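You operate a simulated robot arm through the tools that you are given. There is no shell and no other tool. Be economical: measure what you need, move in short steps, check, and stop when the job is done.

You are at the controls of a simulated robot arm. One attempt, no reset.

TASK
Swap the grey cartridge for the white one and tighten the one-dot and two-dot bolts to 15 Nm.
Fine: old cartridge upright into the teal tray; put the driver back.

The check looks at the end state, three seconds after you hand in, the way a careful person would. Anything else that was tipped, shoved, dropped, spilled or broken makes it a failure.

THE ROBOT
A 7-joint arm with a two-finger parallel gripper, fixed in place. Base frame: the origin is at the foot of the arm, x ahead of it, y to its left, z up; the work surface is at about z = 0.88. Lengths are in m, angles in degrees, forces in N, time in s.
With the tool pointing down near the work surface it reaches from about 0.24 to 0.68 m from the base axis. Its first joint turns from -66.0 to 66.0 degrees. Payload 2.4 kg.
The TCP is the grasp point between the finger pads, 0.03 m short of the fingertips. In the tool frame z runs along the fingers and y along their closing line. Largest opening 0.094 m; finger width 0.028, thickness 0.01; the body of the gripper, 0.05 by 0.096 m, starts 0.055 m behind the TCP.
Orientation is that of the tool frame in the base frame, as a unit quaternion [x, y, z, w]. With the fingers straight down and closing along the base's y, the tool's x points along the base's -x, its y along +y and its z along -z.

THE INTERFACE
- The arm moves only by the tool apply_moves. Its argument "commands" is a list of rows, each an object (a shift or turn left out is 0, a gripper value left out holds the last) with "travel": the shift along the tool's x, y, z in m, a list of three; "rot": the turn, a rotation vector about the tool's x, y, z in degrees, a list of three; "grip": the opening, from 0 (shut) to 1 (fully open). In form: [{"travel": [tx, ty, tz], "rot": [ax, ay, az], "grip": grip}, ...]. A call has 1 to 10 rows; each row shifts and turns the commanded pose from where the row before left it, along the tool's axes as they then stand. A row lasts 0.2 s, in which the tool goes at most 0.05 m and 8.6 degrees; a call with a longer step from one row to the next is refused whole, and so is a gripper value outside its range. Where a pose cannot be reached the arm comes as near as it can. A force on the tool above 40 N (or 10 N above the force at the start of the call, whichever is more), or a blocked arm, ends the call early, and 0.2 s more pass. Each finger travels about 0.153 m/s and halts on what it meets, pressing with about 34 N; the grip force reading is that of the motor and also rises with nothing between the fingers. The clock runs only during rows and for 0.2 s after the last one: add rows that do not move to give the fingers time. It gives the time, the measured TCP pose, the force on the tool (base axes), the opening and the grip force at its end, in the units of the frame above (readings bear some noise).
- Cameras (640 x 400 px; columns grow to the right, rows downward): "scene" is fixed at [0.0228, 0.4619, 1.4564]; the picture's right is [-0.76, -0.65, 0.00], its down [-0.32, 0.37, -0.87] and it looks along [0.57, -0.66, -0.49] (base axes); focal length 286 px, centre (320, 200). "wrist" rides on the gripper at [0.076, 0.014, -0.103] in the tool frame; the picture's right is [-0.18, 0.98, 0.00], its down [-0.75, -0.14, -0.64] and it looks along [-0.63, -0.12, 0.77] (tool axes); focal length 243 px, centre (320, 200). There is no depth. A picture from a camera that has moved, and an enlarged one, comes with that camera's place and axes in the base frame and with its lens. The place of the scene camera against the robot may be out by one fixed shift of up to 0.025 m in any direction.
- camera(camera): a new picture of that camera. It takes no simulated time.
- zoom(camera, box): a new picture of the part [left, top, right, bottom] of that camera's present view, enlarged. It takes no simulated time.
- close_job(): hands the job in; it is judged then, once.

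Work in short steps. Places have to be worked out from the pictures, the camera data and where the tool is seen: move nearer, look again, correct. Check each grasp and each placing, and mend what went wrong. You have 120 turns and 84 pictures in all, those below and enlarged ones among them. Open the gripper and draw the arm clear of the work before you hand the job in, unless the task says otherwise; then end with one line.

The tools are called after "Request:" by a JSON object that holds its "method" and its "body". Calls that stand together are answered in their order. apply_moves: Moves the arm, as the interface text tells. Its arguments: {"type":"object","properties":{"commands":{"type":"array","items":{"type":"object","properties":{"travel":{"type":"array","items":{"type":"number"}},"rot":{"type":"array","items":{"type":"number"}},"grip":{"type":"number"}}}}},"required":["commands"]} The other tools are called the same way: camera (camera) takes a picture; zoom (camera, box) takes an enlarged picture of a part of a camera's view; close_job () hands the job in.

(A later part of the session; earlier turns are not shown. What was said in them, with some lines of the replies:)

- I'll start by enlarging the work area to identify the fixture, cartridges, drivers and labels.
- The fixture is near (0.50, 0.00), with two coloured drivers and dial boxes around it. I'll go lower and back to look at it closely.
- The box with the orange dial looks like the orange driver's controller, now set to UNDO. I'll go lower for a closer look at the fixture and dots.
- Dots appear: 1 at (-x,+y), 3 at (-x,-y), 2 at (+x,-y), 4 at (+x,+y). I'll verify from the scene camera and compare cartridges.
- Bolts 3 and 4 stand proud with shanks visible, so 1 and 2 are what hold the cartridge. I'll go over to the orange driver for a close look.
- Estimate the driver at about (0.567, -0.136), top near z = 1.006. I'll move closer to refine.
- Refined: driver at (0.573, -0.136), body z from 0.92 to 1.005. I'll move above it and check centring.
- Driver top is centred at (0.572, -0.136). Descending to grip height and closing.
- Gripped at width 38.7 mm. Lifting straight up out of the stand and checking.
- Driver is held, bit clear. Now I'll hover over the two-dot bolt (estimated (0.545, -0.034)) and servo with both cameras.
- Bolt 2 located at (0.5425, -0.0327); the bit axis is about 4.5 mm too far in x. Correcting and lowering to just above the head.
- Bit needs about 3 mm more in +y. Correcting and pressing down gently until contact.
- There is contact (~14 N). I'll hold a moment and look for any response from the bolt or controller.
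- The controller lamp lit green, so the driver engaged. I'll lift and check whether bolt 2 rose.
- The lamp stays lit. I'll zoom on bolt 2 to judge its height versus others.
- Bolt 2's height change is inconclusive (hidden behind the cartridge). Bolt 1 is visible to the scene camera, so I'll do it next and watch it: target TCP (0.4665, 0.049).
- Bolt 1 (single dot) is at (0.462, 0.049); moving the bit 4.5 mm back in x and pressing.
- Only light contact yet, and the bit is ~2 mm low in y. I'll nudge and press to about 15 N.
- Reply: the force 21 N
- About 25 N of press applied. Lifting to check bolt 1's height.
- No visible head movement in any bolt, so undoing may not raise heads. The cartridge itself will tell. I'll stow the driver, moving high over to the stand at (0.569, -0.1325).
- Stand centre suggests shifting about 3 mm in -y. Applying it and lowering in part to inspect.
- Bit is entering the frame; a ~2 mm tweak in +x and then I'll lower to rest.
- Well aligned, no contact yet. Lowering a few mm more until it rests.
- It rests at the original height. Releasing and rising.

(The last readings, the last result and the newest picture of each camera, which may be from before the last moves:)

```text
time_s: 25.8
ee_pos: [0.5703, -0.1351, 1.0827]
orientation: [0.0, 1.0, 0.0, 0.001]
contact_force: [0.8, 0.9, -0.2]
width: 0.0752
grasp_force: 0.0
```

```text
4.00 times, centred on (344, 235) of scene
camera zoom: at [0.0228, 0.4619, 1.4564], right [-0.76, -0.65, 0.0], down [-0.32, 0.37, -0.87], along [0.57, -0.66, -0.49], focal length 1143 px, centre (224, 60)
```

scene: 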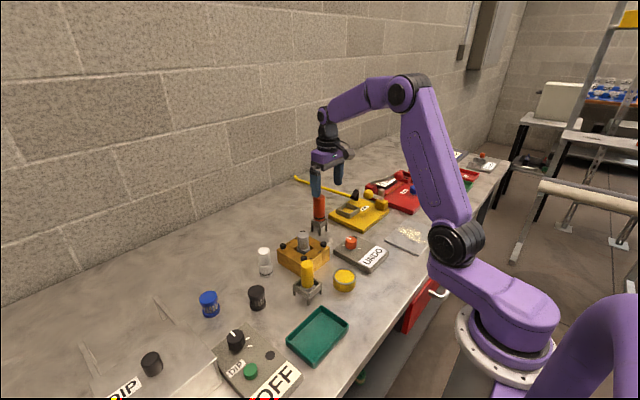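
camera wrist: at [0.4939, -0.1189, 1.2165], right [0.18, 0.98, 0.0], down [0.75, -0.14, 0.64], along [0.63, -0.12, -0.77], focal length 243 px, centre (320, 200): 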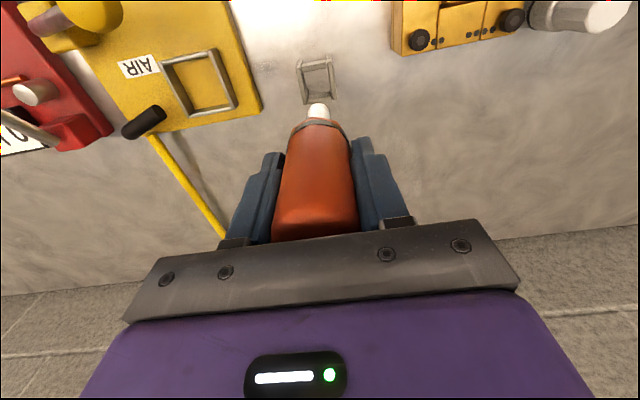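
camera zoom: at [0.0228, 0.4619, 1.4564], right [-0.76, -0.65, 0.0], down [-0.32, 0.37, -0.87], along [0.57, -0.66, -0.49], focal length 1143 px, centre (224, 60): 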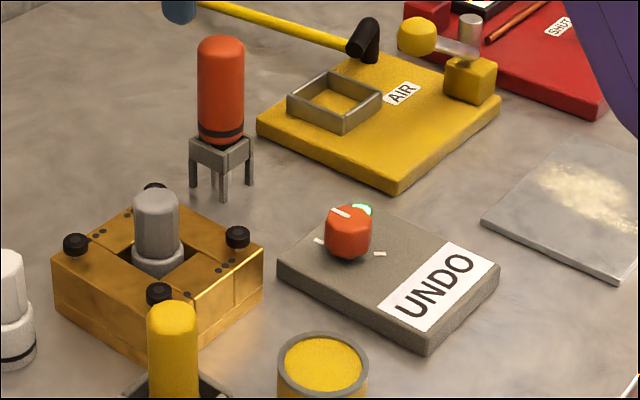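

Driver is back upright. Now to the grey cartridge at about (0.502, 0.0085).

Request:
{"method": "apply_moves", "body": {"commands": [{"travel": [0.017, 0.036, 0], "grip": 0.75}, {"travel": [0.017, 0.036, 0]}, {"travel": [0.017, 0.036, 0]}, {"travel": [0.017, 0.036, 0.0]}, {"travel": [0, 0, 0.03]}, {}]}}

Request:
{"method": "camera", "body": {"camera": "wrist"}}

Request:
{"method": "zoom", "body": {"camera": "scene", "box": [260, 180, 356, 280]}}

```text
time_s: 27.2
ee_pos: [0.5036, 0.0084, 1.0529]
orientation: [0.0, 1.0, -0.001, 0.0]
contact_force: [-0.2, -0.3, 0.3]
width: 0.0704
grasp_force: 0.1
```

```text
35 pictures are left
camera wrist: at [0.4282, 0.0218, 1.1565], right [0.18, 0.98, 0.0], down [0.75, -0.14, 0.64], along [0.63, -0.12, -0.77], focal length 243 px, centre (320, 200)
```

wrist: 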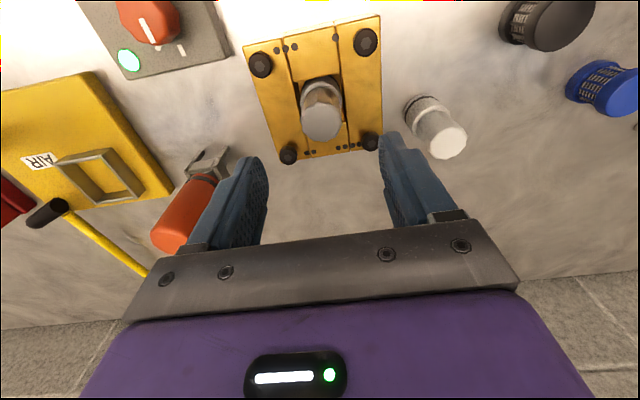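

```text
4.00 times, centred on (308, 230) of scene
camera zoom: at [0.0228, 0.4619, 1.4564], right [-0.76, -0.65, 0.0], down [-0.32, 0.37, -0.87], along [0.57, -0.66, -0.49], focal length 1143 px, centre (368, 80)
```

zoom: 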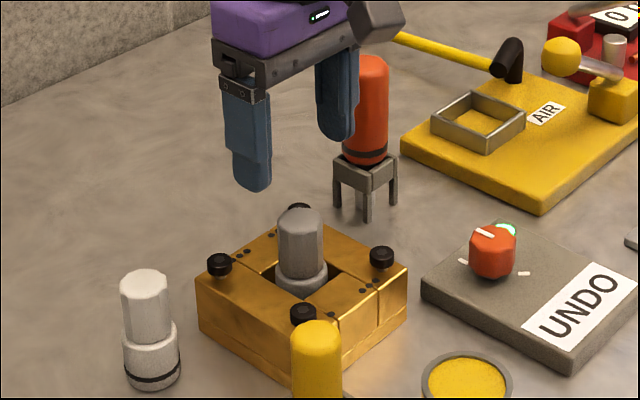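

Aligned. Descending to grip the upper octagon and closing.

Request:
{"method": "apply_moves", "body": {"commands": [{"travel": [0, -0.0005, 0.03]}, {"travel": [0, 0, 0.03]}, {"travel": [0, 0, 0.028]}, {}, {"grip": 0.15}, {"grip": 0.15}, {"grip": 0.15}, {"grip": 0.15}]}}

Request:
{"method": "zoom", "body": {"camera": "scene", "box": [260, 190, 340, 280]}}

```text
time_s: 29.0
ee_pos: [0.5035, 0.007, 0.9643]
orientation: [0.0, 1.0, 0.001, 0.0]
contact_force: [0.7, 8.5, 13.3]
width: 0.0311
grasp_force: 33.9
```

```text
4.44 times, centred on (300, 235) of scene
camera zoom: at [0.0226, 0.4621, 1.4564], right [-0.76, -0.65, 0.0], down [-0.32, 0.37, -0.87], along [0.57, -0.66, -0.49], focal length 1270 px, centre (409, 44)
```

zoom: 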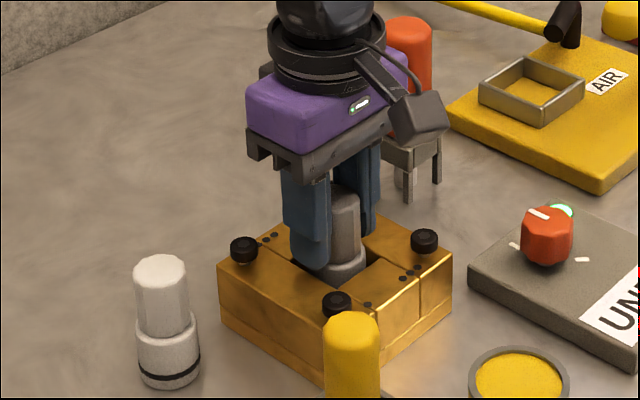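

Gripped at 31 mm; fingertips seem to touch the collar slightly. I'll make a gentle test lift of a few mm and read the force.

Request:
{"method": "apply_moves", "body": {"commands": [{"travel": [0, 0.001, -0.002]}, {"travel": [0, 0, -0.003]}, {"travel": [0, 0, -0.003]}]}}

```text
time_s: 29.8
ee_pos: [0.5018, 0.0078, 0.9719]
orientation: [0.0, 1.0, 0.0, -0.002]
contact_force: [-0.1, 2.2, -1.0]
width: 0.0312
grasp_force: 34.6
```

Little resistance. Continuing the lift and checking it comes along.

Request:
{"method": "apply_moves", "body": {"commands": [{"travel": [0, 0, -0.015]}, {"travel": [0, 0, -0.02]}, {"travel": [0, 0, -0.02]}, {}]}}

Request:
{"method": "zoom", "body": {"camera": "scene", "box": [260, 190, 340, 280]}}

```text
time_s: 30.8
ee_pos: [0.5027, 0.0072, 1.03]
orientation: [0.0, 1.0, 0.0, 0.0]
contact_force: [0.6, -0.8, -1.5]
width: 0.0312
grasp_force: 34.1
```

```text
4.44 times, centred on (300, 235) of scene
camera zoom: at [0.0229, 0.4619, 1.4564], right [-0.76, -0.65, 0.0], down [-0.32, 0.37, -0.87], along [0.57, -0.66, -0.49], focal length 1270 px, centre (409, 44)
```

zoom: 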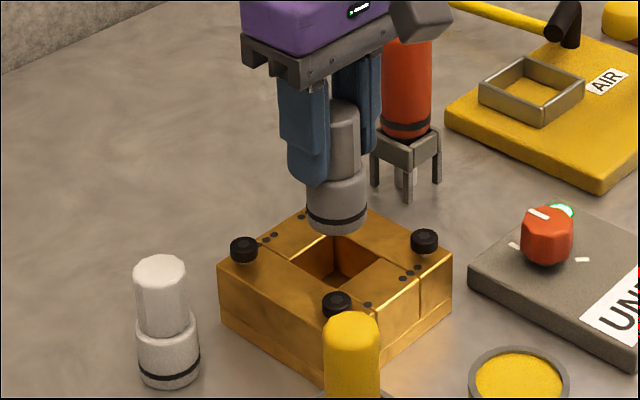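

Cartridge is free and identical in form to the white one. Raising and moving to the tray, estimated at (0.306, 0.173) after correcting the scene camera's bias.

Request:
{"method": "apply_moves", "body": {"commands": [{"travel": [0, 0, -0.04]}, {"travel": [0, 0, -0.04]}, {"travel": [0.033, 0.0277, 0]}, {"travel": [0.033, 0.0277, 0]}, {"travel": [0.033, 0.0277, 0]}, {"travel": [0.033, 0.0277, 0]}, {"travel": [0.033, 0.0277, 0]}, {"travel": [0.032, 0.0277, 0]}, {}]}}

Request:
{"method": "camera", "body": {"camera": "wrist"}}

Request:
{"method": "zoom", "body": {"camera": "scene", "box": [220, 230, 380, 390]}}

```text
time_s: 32.8
ee_pos: [0.3041, 0.1746, 1.1053]
orientation: [0.0, 1.0, 0.0, -0.001]
contact_force: [-0.4, -0.3, -1.6]
width: 0.0309
grasp_force: 33.7
```

```text
31 pictures are left
camera wrist: at [0.2291, 0.188, 1.2094], right [0.18, 0.98, 0.0], down [0.75, -0.14, 0.64], along [0.63, -0.12, -0.77], focal length 243 px, centre (320, 200)
```

wrist: 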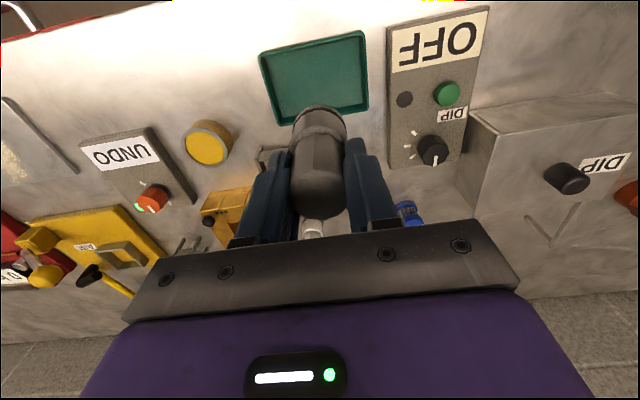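

```text
2.50 times, centred on (300, 310) of scene
camera zoom: at [0.0228, 0.4619, 1.4564], right [-0.76, -0.65, 0.0], down [-0.32, 0.37, -0.87], along [0.57, -0.66, -0.49], focal length 714 px, centre (370, -75)
```

zoom: 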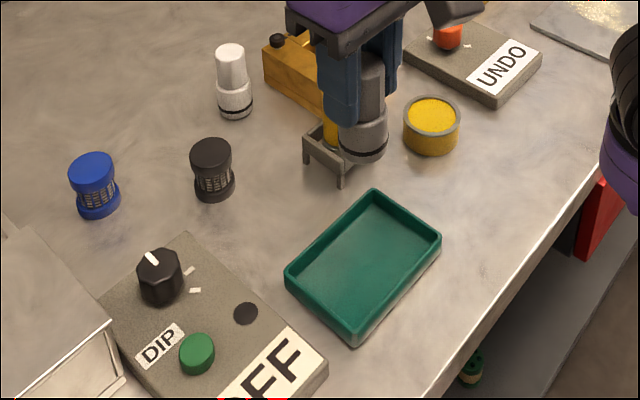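

Tray centre computed as (0.304, 0.171), right under the tool. Lowering toward the tray floor.

Request:
{"method": "apply_moves", "body": {"commands": [{"travel": [0, -0.003, 0.035]}, {"travel": [0, 0, 0.035]}, {"travel": [0, 0, 0.035]}, {"travel": [0, 0, 0.028]}, {}]}}

Request:
{"method": "zoom", "body": {"camera": "scene", "box": [270, 260, 370, 370]}}

```text
time_s: 34.0
ee_pos: [0.3048, 0.1716, 0.9744]
orientation: [0.0, 1.0, 0.0, 0.0]
contact_force: [-0.5, -0.1, -0.8]
width: 0.0307
grasp_force: 34.5
```

```text
3.64 times, centred on (320, 315) of scene
camera zoom: at [0.0229, 0.4619, 1.4564], right [-0.76, -0.65, 0.0], down [-0.32, 0.37, -0.87], along [0.57, -0.66, -0.49], focal length 1039 px, centre (320, -218)
```

zoom: 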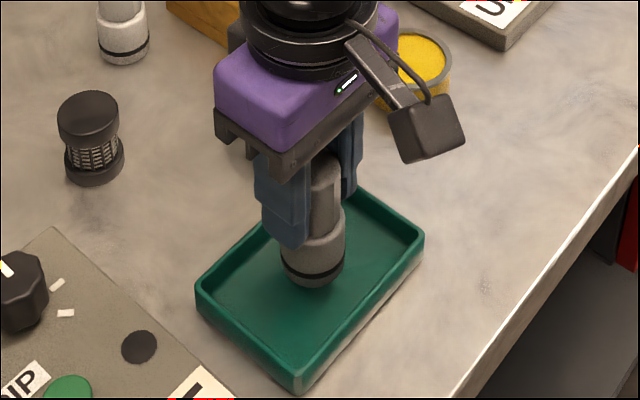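

Over the tray centre with some gap left. Lowering in small steps until contact.

Request:
{"method": "apply_moves", "body": {"commands": [{"travel": [0, 0, 0.007]}, {"travel": [0, 0, 0.005]}, {"travel": [0, 0, 0.004]}, {"travel": [0, 0, 0.003]}, {}]}}

```text
time_s: 35.2
ee_pos: [0.3035, 0.172, 0.954]
orientation: [0.0, 1.0, 0.0, 0.0]
contact_force: [-0.5, -1.2, 0.2]
width: 0.0309
grasp_force: 34.3
```

Request:
{"method": "apply_moves", "body": {"commands": [{"travel": [0, 0, 0.002]}, {"travel": [0, 0, 0.002]}, {"travel": [0, 0, 0.002]}, {}]}}

```text
time_s: 35.7
ee_pos: [0.3055, 0.1721, 0.9549]
orientation: [-0.001, 1.0, 0.0, 0.0]
contact_force: [-3.4, -1.1, 18.0]
width: 0.031
grasp_force: 34.3
stopped in row 2: the force on the tool passed its limit (the readings are from after the stop); the commanded pose is now the measured one
```

Firm contact with the tray floor. Releasing with a modest opening and rising.

Request:
{"method": "apply_moves", "body": {"commands": [{"travel": [0, 0, -0.001]}, {"grip": 0.55}, {"grip": 0.55}, {"travel": [0, 0, -0.02]}, {"travel": [0, 0, -0.04]}, {"travel": [0, 0, -0.04]}, {"travel": [0, 0, -0.02], "grip": 0.75}, {}]}}

Request:
{"method": "zoom", "body": {"camera": "scene", "box": [220, 230, 380, 390]}}

```text
time_s: 37.5
ee_pos: [0.3062, 0.1723, 1.0758]
orientation: [0.0, 1.0, 0.0, 0.0]
contact_force: [-0.6, -0.2, -0.3]
width: 0.0706
grasp_force: 0.0
```

```text
2.50 times, centred on (300, 310) of scene
camera zoom: at [0.0228, 0.4619, 1.4564], right [-0.76, -0.65, 0.0], down [-0.32, 0.37, -0.87], along [0.57, -0.66, -0.49], focal length 714 px, centre (370, -75)
```

zoom: 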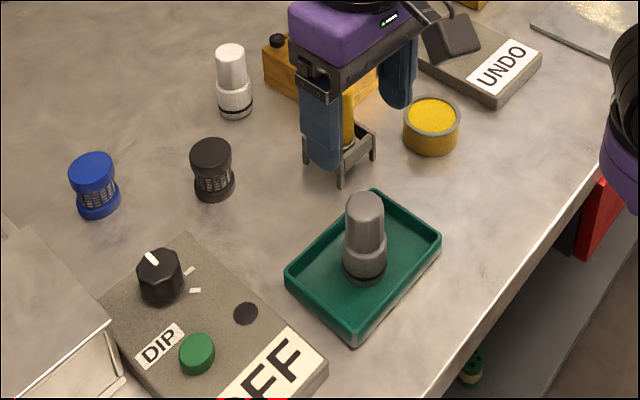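

Grey cartridge stands upright in the tray. Moving to the white one, estimated at (0.547, 0.112).

Request:
{"method": "apply_moves", "body": {"commands": [{"travel": [-0.04, -0.01, 0]}, {"travel": [-0.04, -0.01, 0]}, {"travel": [-0.04, -0.01, 0]}, {"travel": [-0.04, -0.01, 0]}, {"travel": [-0.04, -0.01, 0]}, {"travel": [-0.04, -0.01, 0]}, {"travel": [0, 0, 0.03]}, {}]}}

Request:
{"method": "camera", "body": {"camera": "wrist"}}

```text
time_s: 39.3
ee_pos: [0.5436, 0.1091, 1.0468]
orientation: [0.0, 1.0, 0.0, -0.001]
contact_force: [0.3, -0.2, -0.2]
width: 0.0703
grasp_force: 0.0
```

```text
27 pictures are left
camera wrist: at [0.4685, 0.1225, 1.1512], right [0.18, 0.98, 0.0], down [0.75, -0.14, 0.64], along [0.63, -0.12, -0.77], focal length 243 px, centre (320, 200)
```

wrist: 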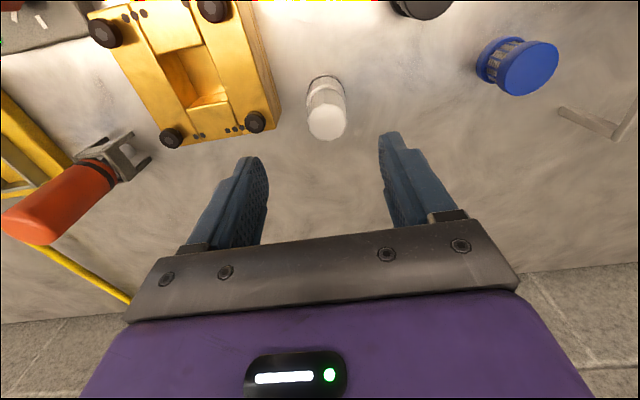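

White is at (0.5485, 0.113). I'll narrow the opening (fixture is close), align, descend and grip.

Request:
{"method": "apply_moves", "body": {"commands": [{"travel": [-0.005, 0.004, 0], "grip": 0.6}, {"travel": [0, 0, 0.03]}, {"travel": [0, 0, 0.03]}, {"travel": [0, 0, 0.02]}, {"travel": [0, 0, 0.013]}, {}]}}

Request:
{"method": "zoom", "body": {"camera": "wrist", "box": [200, 20, 440, 240]}}

```text
time_s: 40.7
ee_pos: [0.5486, 0.1155, 0.952]
orientation: [-0.001, 1.0, -0.001, 0.0]
contact_force: [-0.5, 0.6, -0.2]
width: 0.0565
grasp_force: 0.1
```

```text
1.82 times, centred on (320, 130) of wrist
camera zoom: at [0.4732, 0.1291, 1.0562], right [0.18, 0.98, 0.0], down [0.75, -0.14, 0.64], along [0.63, -0.12, -0.77], focal length 441 px, centre (320, 327)
```

zoom: 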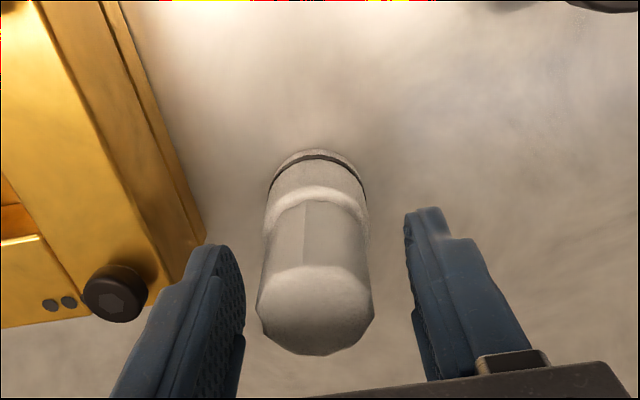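

The cartridge is ~3 mm toward -y and +x of centre; correcting, then closing.

Request:
{"method": "apply_moves", "body": {"commands": [{"travel": [-0.002, -0.003, 0]}, {"grip": 0.15}, {"grip": 0.15}, {"grip": 0.15}, {}]}}

Request:
{"method": "zoom", "body": {"camera": "wrist", "box": [200, 20, 440, 240]}}

```text
time_s: 41.9
ee_pos: [0.5527, 0.1133, 0.9523]
orientation: [0.001, 1.0, 0.001, 0.0]
contact_force: [0.2, -0.2, 0.3]
width: 0.0329
grasp_force: 33.8
```

```text
1.82 times, centred on (320, 130) of wrist
camera zoom: at [0.4765, 0.1265, 1.0564], right [0.18, 0.98, 0.0], down [0.75, -0.14, 0.64], along [0.63, -0.12, -0.77], focal length 441 px, centre (320, 327)
```

zoom: 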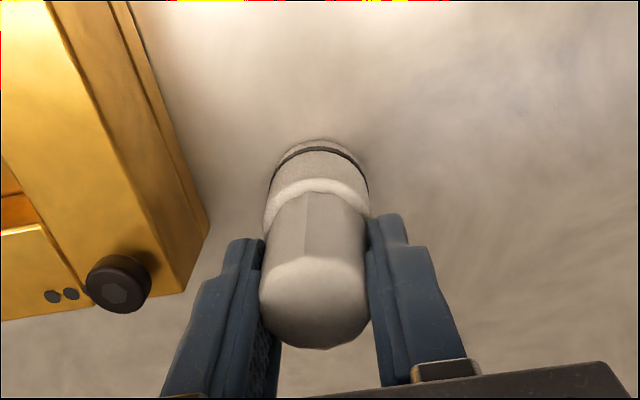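

Gripped. Lifting and moving above the pit at (0.503, 0.0075).

Request:
{"method": "apply_moves", "body": {"commands": [{"travel": [0, 0, -0.03]}, {"travel": [0, 0, -0.035]}, {"travel": [0, 0, -0.025]}, {"travel": [0.0165, -0.035, 0]}, {"travel": [0.0165, -0.035, 0]}, {"travel": [0.0165, -0.0355, 0]}, {}]}}

Request:
{"method": "camera", "body": {"camera": "wrist"}}

Request:
{"method": "zoom", "body": {"camera": "scene", "box": [260, 190, 340, 280]}}

```text
time_s: 43.5
ee_pos: [0.5015, 0.0073, 1.0415]
orientation: [0.0, 1.0, 0.0, 0.0]
contact_force: [-0.3, 0.5, -0.9]
width: 0.0325
grasp_force: 34.1
```

```text
24 pictures are left
camera wrist: at [0.4266, 0.0212, 1.1451], right [0.18, 0.98, 0.0], down [0.75, -0.14, 0.64], along [0.63, -0.12, -0.77], focal length 243 px, centre (320, 200)
```

wrist: 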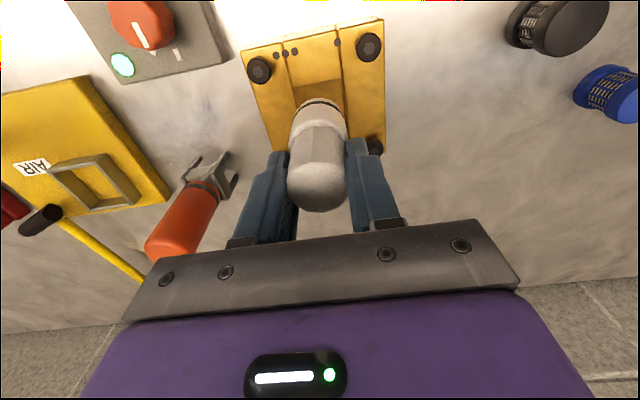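

```text
4.44 times, centred on (300, 235) of scene
camera zoom: at [0.0229, 0.4619, 1.4564], right [-0.76, -0.65, 0.0], down [-0.32, 0.37, -0.87], along [0.57, -0.66, -0.49], focal length 1270 px, centre (409, 44)
```

zoom: 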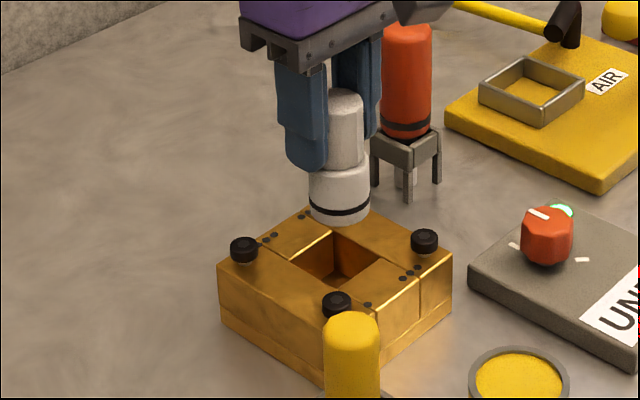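

White is ~1.5 mm short in x compared with how grey came out. Correcting and lowering in with force guard.

Request:
{"method": "apply_moves", "body": {"commands": [{"travel": [-0.0015, 0.0008, 0.02]}, {"travel": [0, 0, 0.015]}, {"travel": [0, 0, 0.012]}, {"travel": [0, 0, 0.01]}, {"travel": [0, 0, 0.008]}, {}]}}

Request:
{"method": "zoom", "body": {"camera": "scene", "box": [260, 190, 340, 280]}}

```text
time_s: 44.9
ee_pos: [0.5045, 0.0102, 0.9765]
orientation: [0.0, 1.0, 0.0, 0.0]
contact_force: [-0.4, -0.7, 0.0]
width: 0.0325
grasp_force: 33.7
```

```text
4.44 times, centred on (300, 235) of scene
camera zoom: at [0.0229, 0.4619, 1.4564], right [-0.76, -0.65, 0.0], down [-0.32, 0.37, -0.87], along [0.57, -0.66, -0.49], focal length 1270 px, centre (409, 44)
```

zoom: 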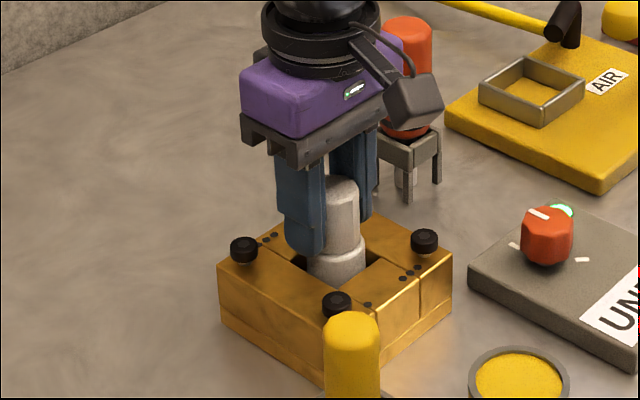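

It slides in without contact. Small y correction back, then lowering to the seat.

Request:
{"method": "apply_moves", "body": {"commands": [{"travel": [0.001, -0.002, 0.003]}, {"travel": [0, 0, 0.003]}, {"travel": [0, 0, 0.003]}, {"travel": [0, 0, 0.002]}, {}]}}

```text
time_s: 46.1
ee_pos: [0.5031, 0.0067, 0.9674]
orientation: [-0.001, 1.0, 0.0, 0.001]
contact_force: [-6.2, 8.0, 25.0]
width: 0.0325
grasp_force: 33.9
```

Contact at 0.967, as expected for seated. Releasing and rising to check.

Request:
{"method": "apply_moves", "body": {"commands": [{"travel": [0, 0, -0.001]}, {"grip": 0.6}, {"grip": 0.7}, {"grip": 0.7}, {"travel": [0, 0, -0.03]}, {"travel": [0, 0, -0.04]}, {"travel": [0, 0, -0.04]}, {}]}}

Request:
{"method": "zoom", "body": {"camera": "scene", "box": [260, 205, 340, 280]}}

```text
time_s: 47.9
ee_pos: [0.5028, 0.0038, 1.0769]
orientation: [0.0, 1.0, -0.001, -0.001]
contact_force: [0.1, -0.5, -0.3]
width: 0.0663
grasp_force: 0.1
```

```text
5.33 times, centred on (300, 242) of scene
camera zoom: at [0.0228, 0.4619, 1.4564], right [-0.76, -0.65, 0.0], down [-0.32, 0.37, -0.87], along [0.57, -0.66, -0.49], focal length 1524 px, centre (427, -27)
```

zoom: 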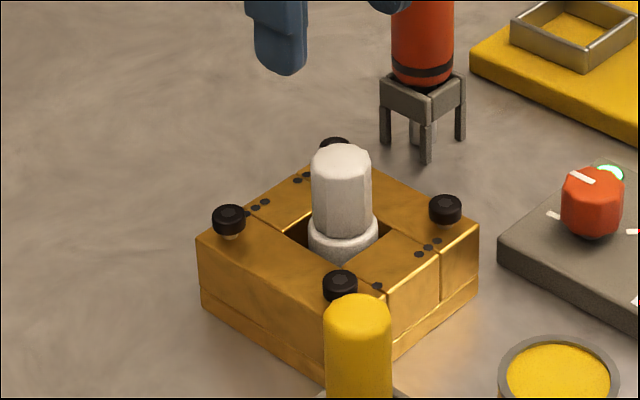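

Seated at the same height as grey was. I'll check centring in the pit from the wrist camera.

Request:
{"method": "zoom", "body": {"camera": "wrist", "box": [230, 20, 410, 170]}}

```text
2.67 times, centred on (320, 95) of wrist
camera zoom: at [0.4278, 0.0172, 1.1811], right [0.18, 0.98, 0.0], down [0.75, -0.14, 0.64], along [0.63, -0.12, -0.77], focal length 647 px, centre (320, 480)
```

zoom: 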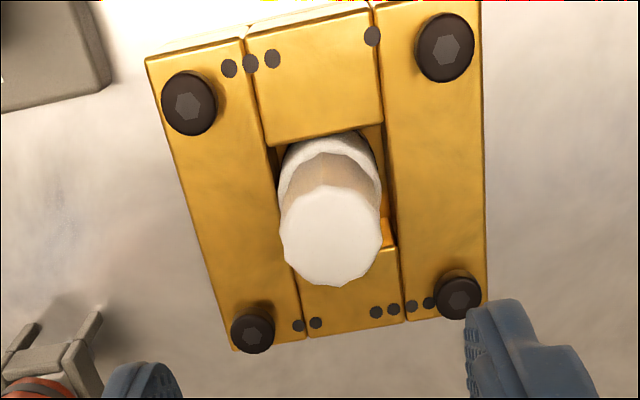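

White is centred in the pit. Now to the orange dial at about (0.42, -0.115) for a close look.

Request:
{"method": "apply_moves", "body": {"commands": [{"travel": [0.03, -0.03, 0], "grip": 0.7}, {"travel": [0.03, -0.03, 0]}, {"travel": [0.03, -0.03, 0]}, {"travel": [0.03, -0.03, 0]}, {"travel": [0, 0, 0.03]}, {}]}}

Request:
{"method": "zoom", "body": {"camera": "wrist", "box": [200, 0, 440, 200]}}

```text
time_s: 49.3
ee_pos: [0.3844, -0.1147, 1.0448]
orientation: [-0.001, 1.0, 0.001, -0.001]
contact_force: [-0.6, 0.4, -0.9]
width: 0.0658
grasp_force: 0.1
```

```text
2.00 times, centred on (320, 100) of wrist
camera zoom: at [0.3097, -0.1016, 1.1476], right [0.18, 0.98, 0.0], down [0.75, -0.14, 0.64], along [0.63, -0.12, -0.77], focal length 485 px, centre (320, 400)
```

zoom: 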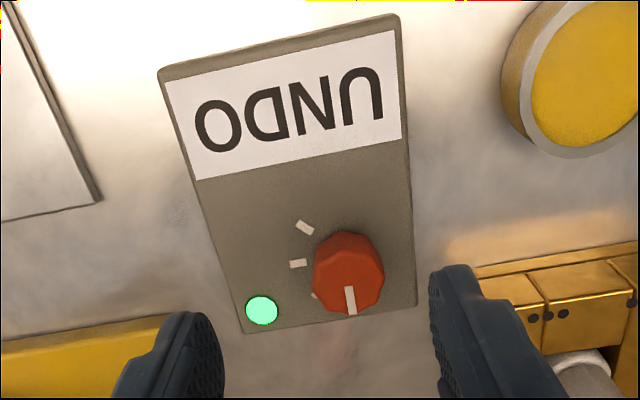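

The knob top is at about (0.4175, -0.107), pointer at UNDO, with further marks clockwise. I'll move over it, partially lower, and check alignment.

Request:
{"method": "apply_moves", "body": {"commands": [{"travel": [-0.033, 0.0075, 0]}, {"travel": [0, 0, 0.03]}, {"travel": [0, 0, 0.03]}, {}]}}

Request:
{"method": "zoom", "body": {"camera": "wrist", "box": [200, 60, 440, 240]}}

```text
time_s: 50.3
ee_pos: [0.4148, -0.1031, 0.9859]
orientation: [0.0, 1.0, 0.001, 0.001]
contact_force: [0.2, 0.3, 0.1]
width: 0.0657
grasp_force: 0.0
```

```text
2.22 times, centred on (320, 150) of wrist
camera zoom: at [0.3412, -0.0903, 1.0898], right [0.18, 0.98, 0.0], down [0.75, -0.14, 0.64], along [0.63, -0.12, -0.77], focal length 539 px, centre (320, 311)
```

zoom: 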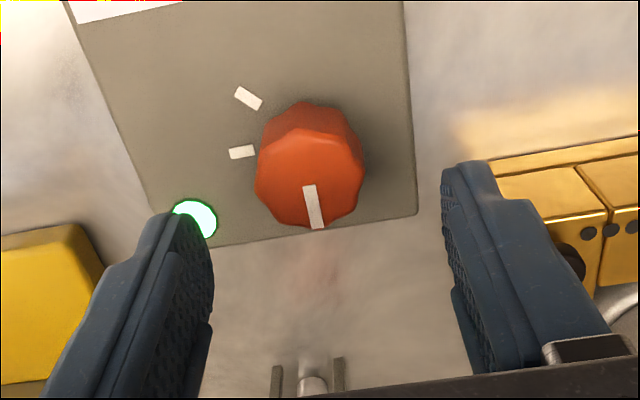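

Knob centre refined to (0.418, -0.108). Lowering with fingertips just above the box face and closing on the knob.

Request:
{"method": "apply_moves", "body": {"commands": [{"travel": [-0.0035, -0.005, 0.02]}, {"travel": [0, 0, 0.015]}, {"travel": [0, 0, 0.011]}, {}, {"grip": 0.2}, {"grip": 0.2}, {"grip": 0.2}]}}

Request:
{"method": "zoom", "body": {"camera": "wrist", "box": [200, 60, 440, 240]}}

```text
time_s: 52.0
ee_pos: [0.4179, -0.107, 0.9392]
orientation: [-0.004, 1.0, 0.001, -0.002]
contact_force: [-2.6, 5.6, 3.6]
width: 0.0337
grasp_force: 44.8
stopped in row 7: the force on the tool passed its limit (the readings are from after the stop); the commanded pose is now the measured one
```

```text
2.22 times, centred on (320, 150) of wrist
camera zoom: at [0.344, -0.0943, 1.0436], right [0.18, 0.98, 0.0], down [0.76, -0.14, 0.64], along [0.63, -0.11, -0.77], focal length 539 px, centre (320, 311)
```

zoom: 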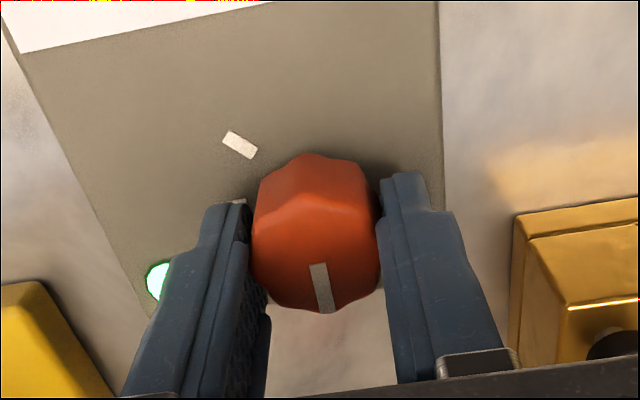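

Knob gripped. Turning it clockwise (about +tool z) by 45° and checking the display.

Request:
{"method": "apply_moves", "body": {"commands": [{"rot": [0, 0, 7.5]}, {"rot": [0, 0, 7.5]}, {"rot": [0, 0, 7.5]}, {"rot": [0, 0, 7.5]}, {"rot": [0, 0, 7.5]}, {"rot": [0, 0, 7.5]}, {}]}}

Request:
{"method": "zoom", "body": {"camera": "scene", "box": [320, 215, 410, 280]}}

```text
time_s: 53.6
ee_pos: [0.4183, -0.1099, 0.9395]
orientation: [0.381, 0.925, 0.001, -0.002]
contact_force: [-18.7, -15.8, 28.2]
width: 0.0339
grasp_force: 45.3
```

```text
6.15 times, centred on (365, 248) of scene
camera zoom: at [0.0219, 0.4615, 1.4566], right [-0.76, -0.65, 0.0], down [-0.32, 0.37, -0.87], along [0.57, -0.66, -0.49], focal length 1758 px, centre (43, -92)
```

zoom: 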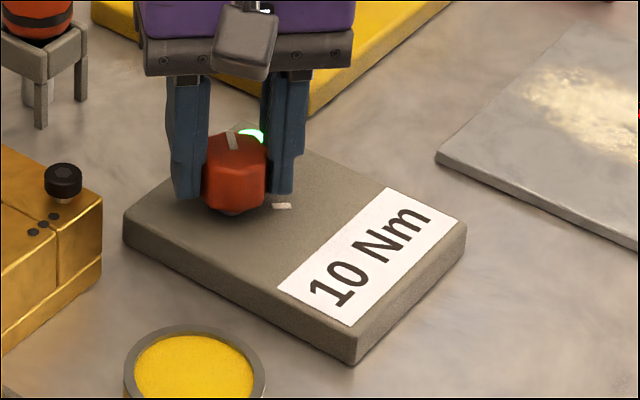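

Display shows 10 Nm. Turning on by roughly one more mark, easing up slightly to relieve load.

Request:
{"method": "apply_moves", "body": {"commands": [{"travel": [0, 0, -0.0015]}, {"rot": [0, 0, 8]}, {"rot": [0, 0, 8]}, {"rot": [0, 0, 8]}, {"rot": [0, 0, 8]}, {"rot": [0, 0, 8]}, {}]}}

Request:
{"method": "zoom", "body": {"camera": "scene", "box": [320, 215, 410, 280]}}

```text
time_s: 55.2
ee_pos: [0.4141, -0.1053, 0.9397]
orientation: [0.674, 0.739, -0.001, -0.007]
contact_force: [-27.8, -7.4, -13.1]
width: 0.0328
grasp_force: 45.4
```

```text
6.15 times, centred on (365, 248) of scene
camera zoom: at [0.0222, 0.4616, 1.4566], right [-0.76, -0.65, 0.0], down [-0.32, 0.37, -0.87], along [0.57, -0.66, -0.49], focal length 1758 px, centre (43, -92)
```

zoom: 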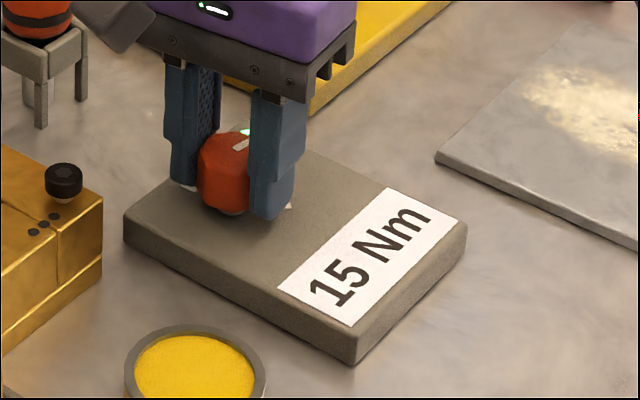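

Display reads 15 Nm. Releasing, rising, and turning the wrist back.

Request:
{"method": "apply_moves", "body": {"commands": [{"grip": 0.6}, {"grip": 0.6}, {}, {"travel": [0, 0, -0.04]}, {"travel": [0, 0, -0.04]}, {"travel": [0, 0, -0.04]}]}}

Request:
{"method": "apply_moves", "body": {"commands": [{"rot": [0, 0, -8.5]}, {"rot": [0, 0, -8.5]}, {"rot": [0, 0, -8.5]}, {"rot": [0, 0, -8.5]}, {"rot": [0, 0, -8.5]}, {"rot": [0, 0, -8.5]}, {"rot": [0, 0, -8.5]}, {"rot": [0, 0, -8.5]}, {"rot": [0, 0, -8.5]}, {"rot": [0, 0, -8.3]}]}}

Request:
{"method": "zoom", "body": {"camera": "scene", "box": [270, 180, 410, 280]}}

```text
time_s: 56.6
ee_pos: [0.42, -0.1092, 1.0615]
orientation: [0.674, 0.739, 0.001, -0.003]
contact_force: [-0.7, -0.3, -0.4]
width: 0.0565
grasp_force: 0.0
```

```text
time_s: 58.9
ee_pos: [0.4182, -0.107, 1.0611]
orientation: [-0.002, 1.0, 0.001, -0.001]
contact_force: [1.4, -0.7, 0.0]
width: 0.0565
grasp_force: 0.1
```

```text
4.00 times, centred on (340, 230) of scene
camera zoom: at [0.0228, 0.4619, 1.4564], right [-0.76, -0.65, 0.0], down [-0.32, 0.37, -0.87], along [0.57, -0.66, -0.49], focal length 1143 px, centre (240, 80)
```

zoom: 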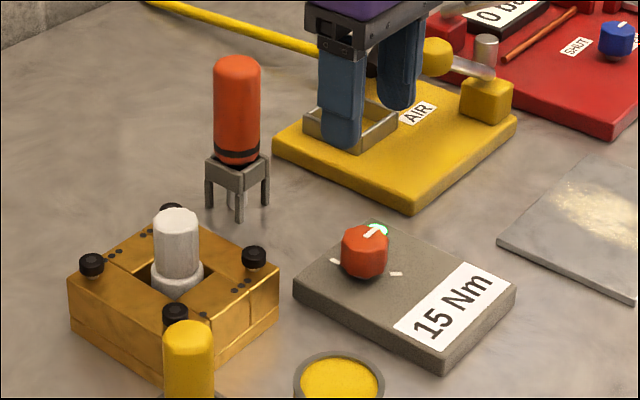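

Setting is 15 Nm and nothing disturbed. Returning to the driver, using the same grasp pose as before.

Request:
{"method": "apply_moves", "body": {"commands": [{"travel": [0, 0, -0.02], "grip": 0.8}, {"travel": [-0.038, -0.0072, 0]}, {"travel": [-0.038, -0.0072, 0]}, {"travel": [-0.038, -0.0072, 0]}, {"travel": [-0.0375, -0.0072, 0]}, {}, {}]}}

```text
time_s: 60.5
ee_pos: [0.5702, -0.1383, 1.0826]
orientation: [-0.001, 1.0, 0.0, -0.001]
contact_force: [0.3, 0.3, 0.3]
width: 0.075
grasp_force: 0.0
```

Request:
{"method": "apply_moves", "body": {"commands": [{"travel": [0, 0.0022, 0.03]}, {"travel": [0, 0, 0.03]}, {"travel": [0, 0, 0.03]}, {"travel": [0, 0, 0.018]}, {}, {"grip": 0.2}, {"grip": 0.2}, {"grip": 0.2}, {}]}}

Request:
{"method": "apply_moves", "body": {"commands": [{"travel": [0, 0, -0.03]}, {"travel": [0, 0, -0.03]}, {"travel": [0, 0, -0.04]}, {"travel": [0, 0, -0.04]}, {}]}}

Request:
{"method": "zoom", "body": {"camera": "wrist", "box": [220, 0, 460, 150]}}

```text
time_s: 62.5
ee_pos: [0.5715, -0.1345, 0.977]
orientation: [-0.002, 1.0, 0.002, -0.002]
contact_force: [0.1, -0.1, 0.1]
width: 0.0388
grasp_force: 34.3
```

```text
time_s: 63.6
ee_pos: [0.5714, -0.1328, 1.1136]
orientation: [-0.001, 1.0, 0.001, 0.0]
contact_force: [0.4, 1.1, -3.8]
width: 0.0388
grasp_force: 33.8
```

```text
2.67 times, centred on (340, 75) of wrist
camera zoom: at [0.4975, -0.1202, 1.2185], right [0.18, 0.98, 0.0], down [0.76, -0.14, 0.64], along [0.63, -0.11, -0.77], focal length 647 px, centre (267, 533)
```

zoom: 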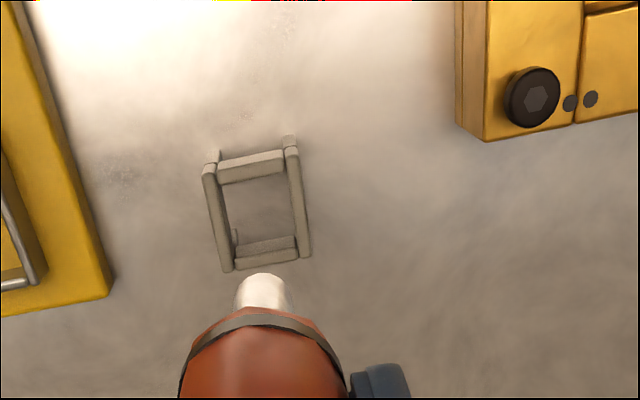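

Driver re-gripped (about 3.6 mm higher on the body). Hovering over bolt 2 again.

Request:
{"method": "apply_moves", "body": {"commands": [{"travel": [0.007, 0.033, 0]}, {"travel": [0.007, 0.033, 0]}, {"travel": [0.008, 0.0335, 0]}, {"travel": [0, 0, 0.03]}, {"travel": [0, 0, 0.02]}, {}]}}

Request:
{"method": "zoom", "body": {"camera": "wrist", "box": [220, 0, 460, 150]}}

```text
time_s: 65.0
ee_pos: [0.5487, -0.0337, 1.0626]
orientation: [-0.001, 1.0, 0.0, 0.0]
contact_force: [-0.1, -1.3, -4.8]
width: 0.0389
grasp_force: 33.9
```

```text
2.67 times, centred on (340, 75) of wrist
camera zoom: at [0.4744, -0.0208, 1.1672], right [0.18, 0.98, 0.0], down [0.76, -0.14, 0.64], along [0.63, -0.11, -0.77], focal length 647 px, centre (267, 533)
```

zoom: 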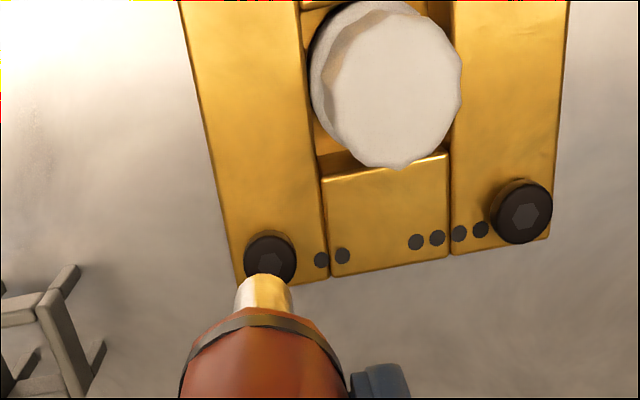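

Bit is within ~2 mm; shifting -2 mm x, +1 mm y and pressing down in steps.

Request:
{"method": "apply_moves", "body": {"commands": [{"travel": [0.002, 0.001, 0.01]}, {"travel": [0, 0, 0.008]}, {"travel": [0, 0, 0.004]}, {"travel": [0, 0, 0.003]}, {"travel": [0, 0, 0.002]}, {}, {}]}}

Request:
{"method": "zoom", "body": {"camera": "scene", "box": [270, 185, 400, 280]}}

```text
time_s: 66.7
ee_pos: [0.5467, -0.0336, 1.0355]
orientation: [-0.002, 1.0, 0.0, -0.001]
contact_force: [-3.5, 3.7, 10.9]
width: 0.0386
grasp_force: 34.2
```

```text
4.21 times, centred on (335, 232) of scene
camera zoom: at [0.0226, 0.462, 1.4564], right [-0.76, -0.65, 0.0], down [-0.32, 0.37, -0.87], along [0.57, -0.66, -0.49], focal length 1203 px, centre (257, 63)
```

zoom: 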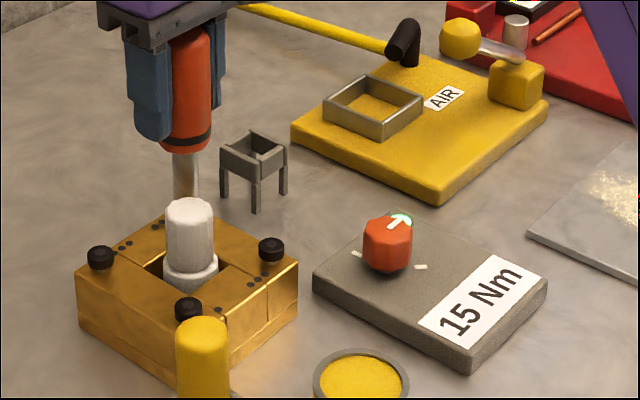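

Contact ~15 N with 15 Nm shown. Pressing slightly more and holding ~2 s.

Request:
{"method": "apply_moves", "body": {"commands": [{"travel": [0, 0, 0.0015]}, {}, {}, {}, {}, {}, {}, {}, {}, {}]}}

Request:
{"method": "zoom", "body": {"camera": "wrist", "box": [220, 0, 460, 150]}}

```text
time_s: 68.8
ee_pos: [0.5458, -0.0331, 1.0333]
orientation: [-0.001, 1.0, 0.001, -0.001]
contact_force: [1.7, 0.6, 18.4]
width: 0.0386
grasp_force: 33.9
```

```text
2.67 times, centred on (340, 75) of wrist
camera zoom: at [0.4714, -0.0207, 1.1378], right [0.18, 0.98, 0.0], down [0.76, -0.14, 0.64], along [0.63, -0.12, -0.77], focal length 647 px, centre (267, 533)
```

zoom: 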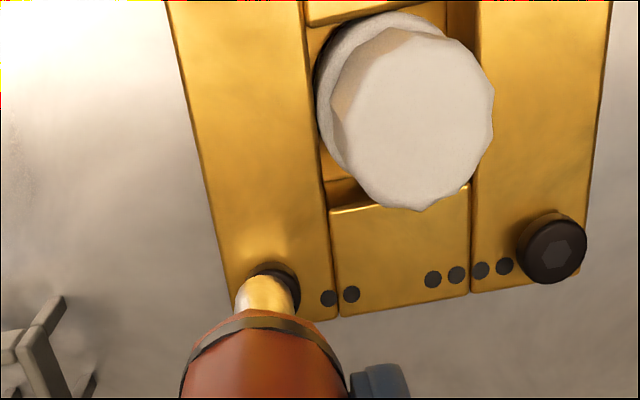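

The bit tip now sits ~4-5 mm lower than during UNDO, so bolt 2 went down. Lifting and going to bolt 1.

Request:
{"method": "apply_moves", "body": {"commands": [{"travel": [0, 0, -0.03]}, {"travel": [0, 0, -0.045]}, {"travel": [0.027, 0.0275, 0]}, {"travel": [0.027, 0.0275, 0]}, {"travel": [0.026, 0.0273, 0]}, {"travel": [0, 0, 0.035]}, {"travel": [0, 0, 0.01]}, {}]}}

Request:
{"method": "zoom", "body": {"camera": "wrist", "box": [220, 0, 460, 150]}}

Request:
{"method": "zoom", "body": {"camera": "scene", "box": [275, 215, 400, 285]}}

```text
time_s: 70.7
ee_pos: [0.4666, 0.0492, 1.0638]
orientation: [-0.001, 1.0, 0.001, -0.002]
contact_force: [0.0, -0.3, -5.9]
width: 0.0385
grasp_force: 33.9
```

```text
2.67 times, centred on (340, 75) of wrist
camera zoom: at [0.3917, 0.0615, 1.1683], right [0.18, 0.98, 0.0], down [0.76, -0.14, 0.64], along [0.63, -0.11, -0.77], focal length 647 px, centre (267, 533)
```

zoom: 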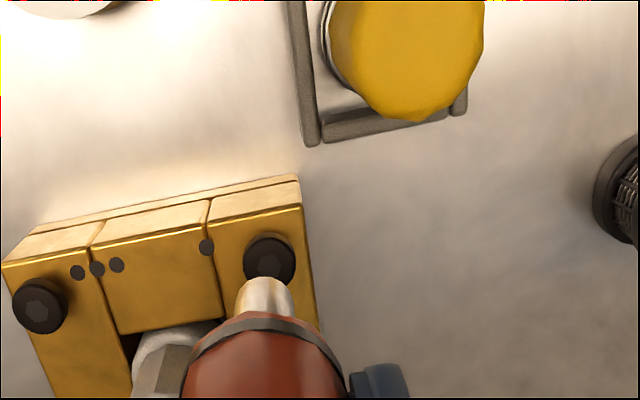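

```text
5.12 times, centred on (338, 250) of scene
camera zoom: at [0.0229, 0.4619, 1.4564], right [-0.76, -0.65, 0.0], down [-0.32, 0.37, -0.87], along [0.57, -0.66, -0.49], focal length 1463 px, centre (230, -56)
```

zoom: 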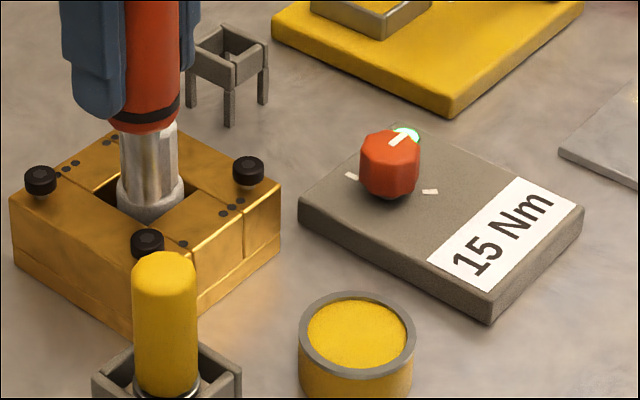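

Bit ~2 mm off in x; correcting and pressing onto bolt 1, holding.

Request:
{"method": "apply_moves", "body": {"commands": [{"travel": [0.002, 0.001, 0.01]}, {"travel": [0, 0, 0.008]}, {"travel": [0, 0, 0.005]}, {"travel": [0, 0, 0.004]}, {"travel": [0, 0, 0.002]}, {}, {}, {}, {}]}}

Request:
{"method": "zoom", "body": {"camera": "wrist", "box": [220, 0, 460, 150]}}

```text
time_s: 72.7
ee_pos: [0.4651, 0.0487, 1.0359]
orientation: [-0.001, 1.0, 0.001, -0.001]
contact_force: [-2.2, 3.6, 7.3]
width: 0.0384
grasp_force: 34.5
```

```text
2.67 times, centred on (340, 75) of wrist
camera zoom: at [0.3895, 0.0616, 1.14], right [0.18, 0.98, 0.0], down [0.76, -0.14, 0.64], along [0.63, -0.11, -0.77], focal length 647 px, centre (267, 533)
```

zoom: 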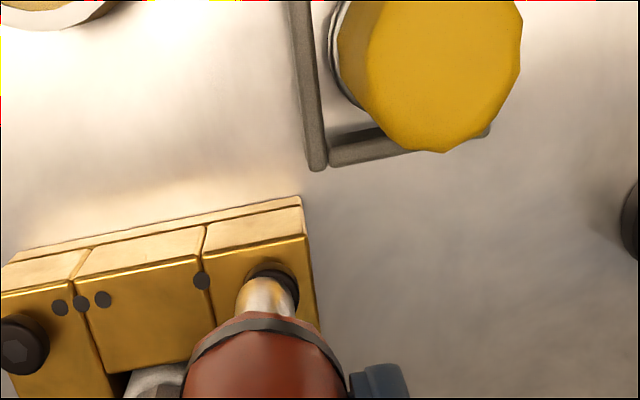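

Well on the bolt, ~12 N. Adding pressure to ~20 N and holding ~2 s as on bolt 2.

Request:
{"method": "apply_moves", "body": {"commands": [{"travel": [0, 0, 0.0015]}, {"travel": [0, 0, 0.001]}, {}, {}, {}, {}, {}, {}, {}, {}]}}

Request:
{"method": "zoom", "body": {"camera": "scene", "box": [275, 215, 400, 285]}}

```text
time_s: 74.8
ee_pos: [0.4636, 0.0476, 1.0321]
orientation: [0.0, 1.0, 0.001, -0.001]
contact_force: [-0.1, 3.8, 20.6]
width: 0.0384
grasp_force: 34.3
```

```text
5.12 times, centred on (338, 250) of scene
camera zoom: at [0.0225, 0.4619, 1.4564], right [-0.76, -0.65, 0.0], down [-0.32, 0.37, -0.87], along [0.57, -0.66, -0.49], focal length 1463 px, centre (230, -56)
```

zoom: 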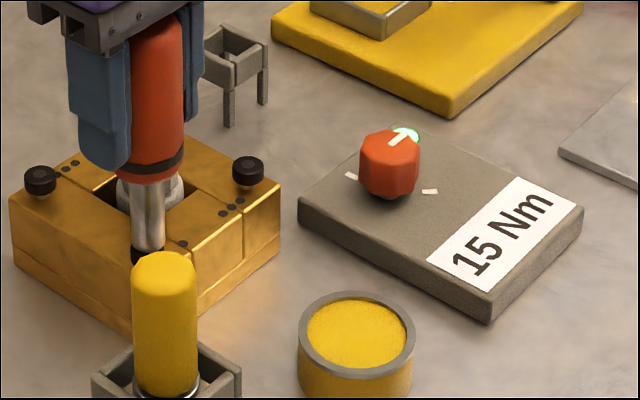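

Bolt 1 done. Lifting and taking the driver back over its stand.

Request:
{"method": "apply_moves", "body": {"commands": [{"travel": [0, 0, -0.04]}, {"travel": [0, 0, -0.045]}, {"travel": [-0.0214, -0.0366, 0]}, {"travel": [-0.0214, -0.0366, 0]}, {"travel": [-0.0214, -0.0366, 0]}, {"travel": [-0.0214, -0.0366, 0]}, {"travel": [-0.0214, -0.0366, 0]}, {}, {}]}}

Request:
{"method": "zoom", "body": {"camera": "scene", "box": [262, 180, 362, 280]}}

```text
time_s: 76.8
ee_pos: [0.5714, -0.135, 1.1179]
orientation: [-0.001, 1.0, 0.001, -0.001]
contact_force: [0.7, -0.5, -4.8]
width: 0.0383
grasp_force: 34.0
```

```text
4.00 times, centred on (312, 230) of scene
camera zoom: at [0.0229, 0.4618, 1.4564], right [-0.76, -0.65, 0.0], down [-0.32, 0.37, -0.87], along [0.57, -0.66, -0.49], focal length 1143 px, centre (352, 80)
```

zoom: 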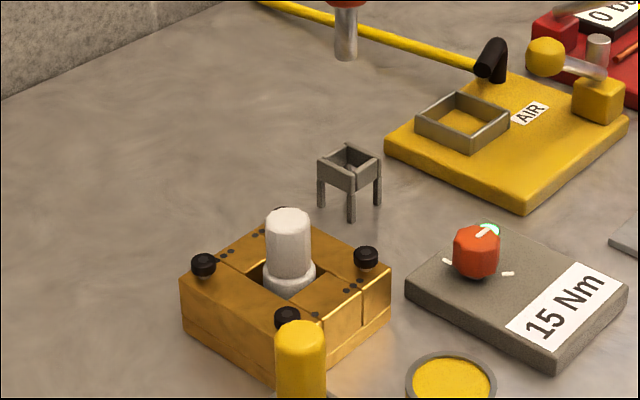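

Bit slightly left of the stand; nudging ~1.5 mm and lowering to just above the frame.

Request:
{"method": "apply_moves", "body": {"commands": [{"travel": [0.0015, -0.001, 0.03]}, {"travel": [0, 0, 0.03]}, {"travel": [0, 0, 0.027]}, {}, {}]}}

Request:
{"method": "zoom", "body": {"camera": "scene", "box": [290, 195, 354, 235]}}

```text
time_s: 78.0
ee_pos: [0.5707, -0.1355, 1.0296]
orientation: [-0.001, 1.0, 0.001, -0.002]
contact_force: [0.8, 0.7, -4.0]
width: 0.0384
grasp_force: 34.0
```

```text
10.00 times, centred on (322, 215) of scene
camera zoom: at [0.0229, 0.4619, 1.4564], right [-0.76, -0.65, 0.0], down [-0.32, 0.37, -0.87], along [0.57, -0.66, -0.49], focal length 2858 px, centre (300, 50)
```

zoom: 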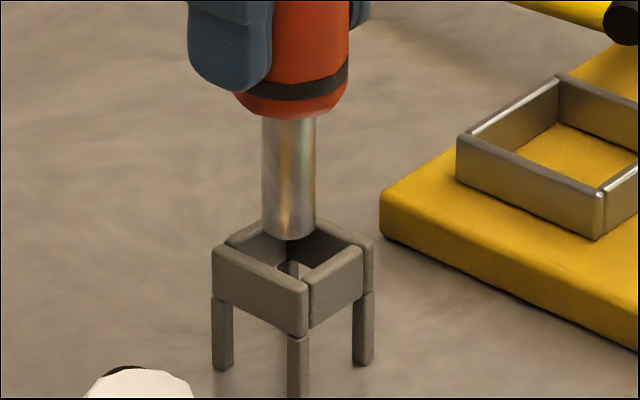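

Centred over the opening. Lowering into the stand until contact.

Request:
{"method": "apply_moves", "body": {"commands": [{"travel": [0, 0, 0.015]}, {"travel": [0, 0, 0.015]}, {"travel": [0, 0, 0.012]}, {"travel": [0, 0, 0.006]}, {"travel": [0, 0, 0.003]}, {"travel": [0, 0, 0.002]}, {}]}}

```text
time_s: 79.7
ee_pos: [0.5713, -0.1353, 0.9785]
orientation: [-0.001, 1.0, 0.001, -0.002]
contact_force: [0.1, -0.5, -5.0]
width: 0.0382
grasp_force: 34.8
```

Request:
{"method": "apply_moves", "body": {"commands": [{"travel": [0, 0, 0.002]}, {"travel": [0, 0, 0.002]}, {}]}}

```text
time_s: 80.5
ee_pos: [0.5712, -0.1352, 0.975]
orientation: [-0.001, 1.0, 0.001, -0.001]
contact_force: [-4.5, 0.4, 9.5]
width: 0.0382
grasp_force: 34.1
```

Contact reached (0.975). Releasing and rising, then checking.

Request:
{"method": "apply_moves", "body": {"commands": [{"grip": 0.6}, {"grip": 0.8}, {"grip": 0.8}, {"travel": [0, 0, -0.03]}, {"travel": [0, 0, -0.04]}, {"travel": [0, 0, -0.05]}, {"travel": [0.03, 0, -0.03]}, {"travel": [0.04, 0, -0.02]}, {"travel": [0.04, 0, -0.02]}, {}]}}

Request:
{"method": "zoom", "body": {"camera": "scene", "box": [220, 170, 420, 370]}}

Request:
{"method": "zoom", "body": {"camera": "scene", "box": [265, 180, 355, 280]}}

```text
time_s: 82.7
ee_pos: [0.4574, -0.1336, 1.1648]
orientation: [-0.001, 1.0, 0.001, -0.002]
contact_force: [-1.2, 0.1, 0.7]
width: 0.075
grasp_force: 0.0
```

```text
2.00 times, centred on (320, 270) of scene
camera zoom: at [0.0228, 0.4619, 1.4564], right [-0.76, -0.65, 0.0], down [-0.32, 0.37, -0.87], along [0.57, -0.66, -0.49], focal length 572 px, centre (320, 60)
```

zoom: 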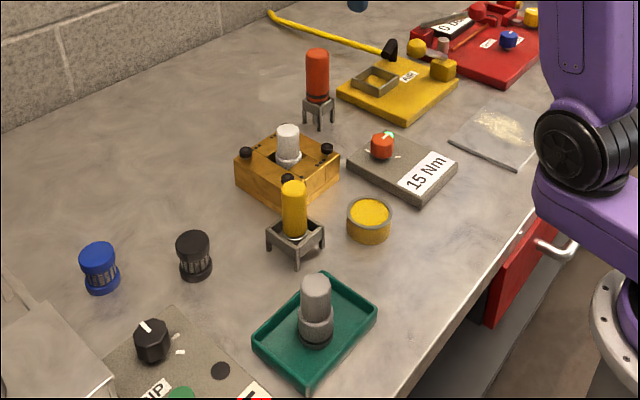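

```text
4.00 times, centred on (310, 230) of scene
camera zoom: at [0.0228, 0.4619, 1.4564], right [-0.76, -0.65, 0.0], down [-0.32, 0.37, -0.87], along [0.57, -0.66, -0.49], focal length 1143 px, centre (360, 80)
```

zoom: 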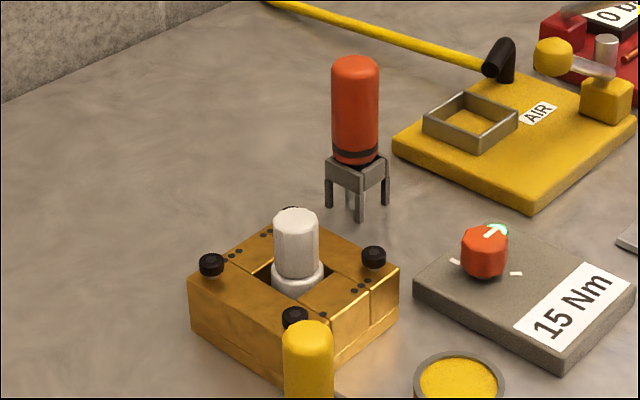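

Both bolts' heads now sit slightly lower than before. White is seated, grey is upright in the tray, the driver is in its stand, and the arm is open and clear, so I'm handing in.

Request:
{"method": "close_job", "body": {}}

```text
The job is handed in.
```

The white cartridge is in the fixture and the grey one stands upright in the teal tray. I drove the one-dot and two-dot bolts with the controller on 15 Nm. Their heads look slightly lower, but nothing on the controller confirmed the torque. The driver is back in its stand.
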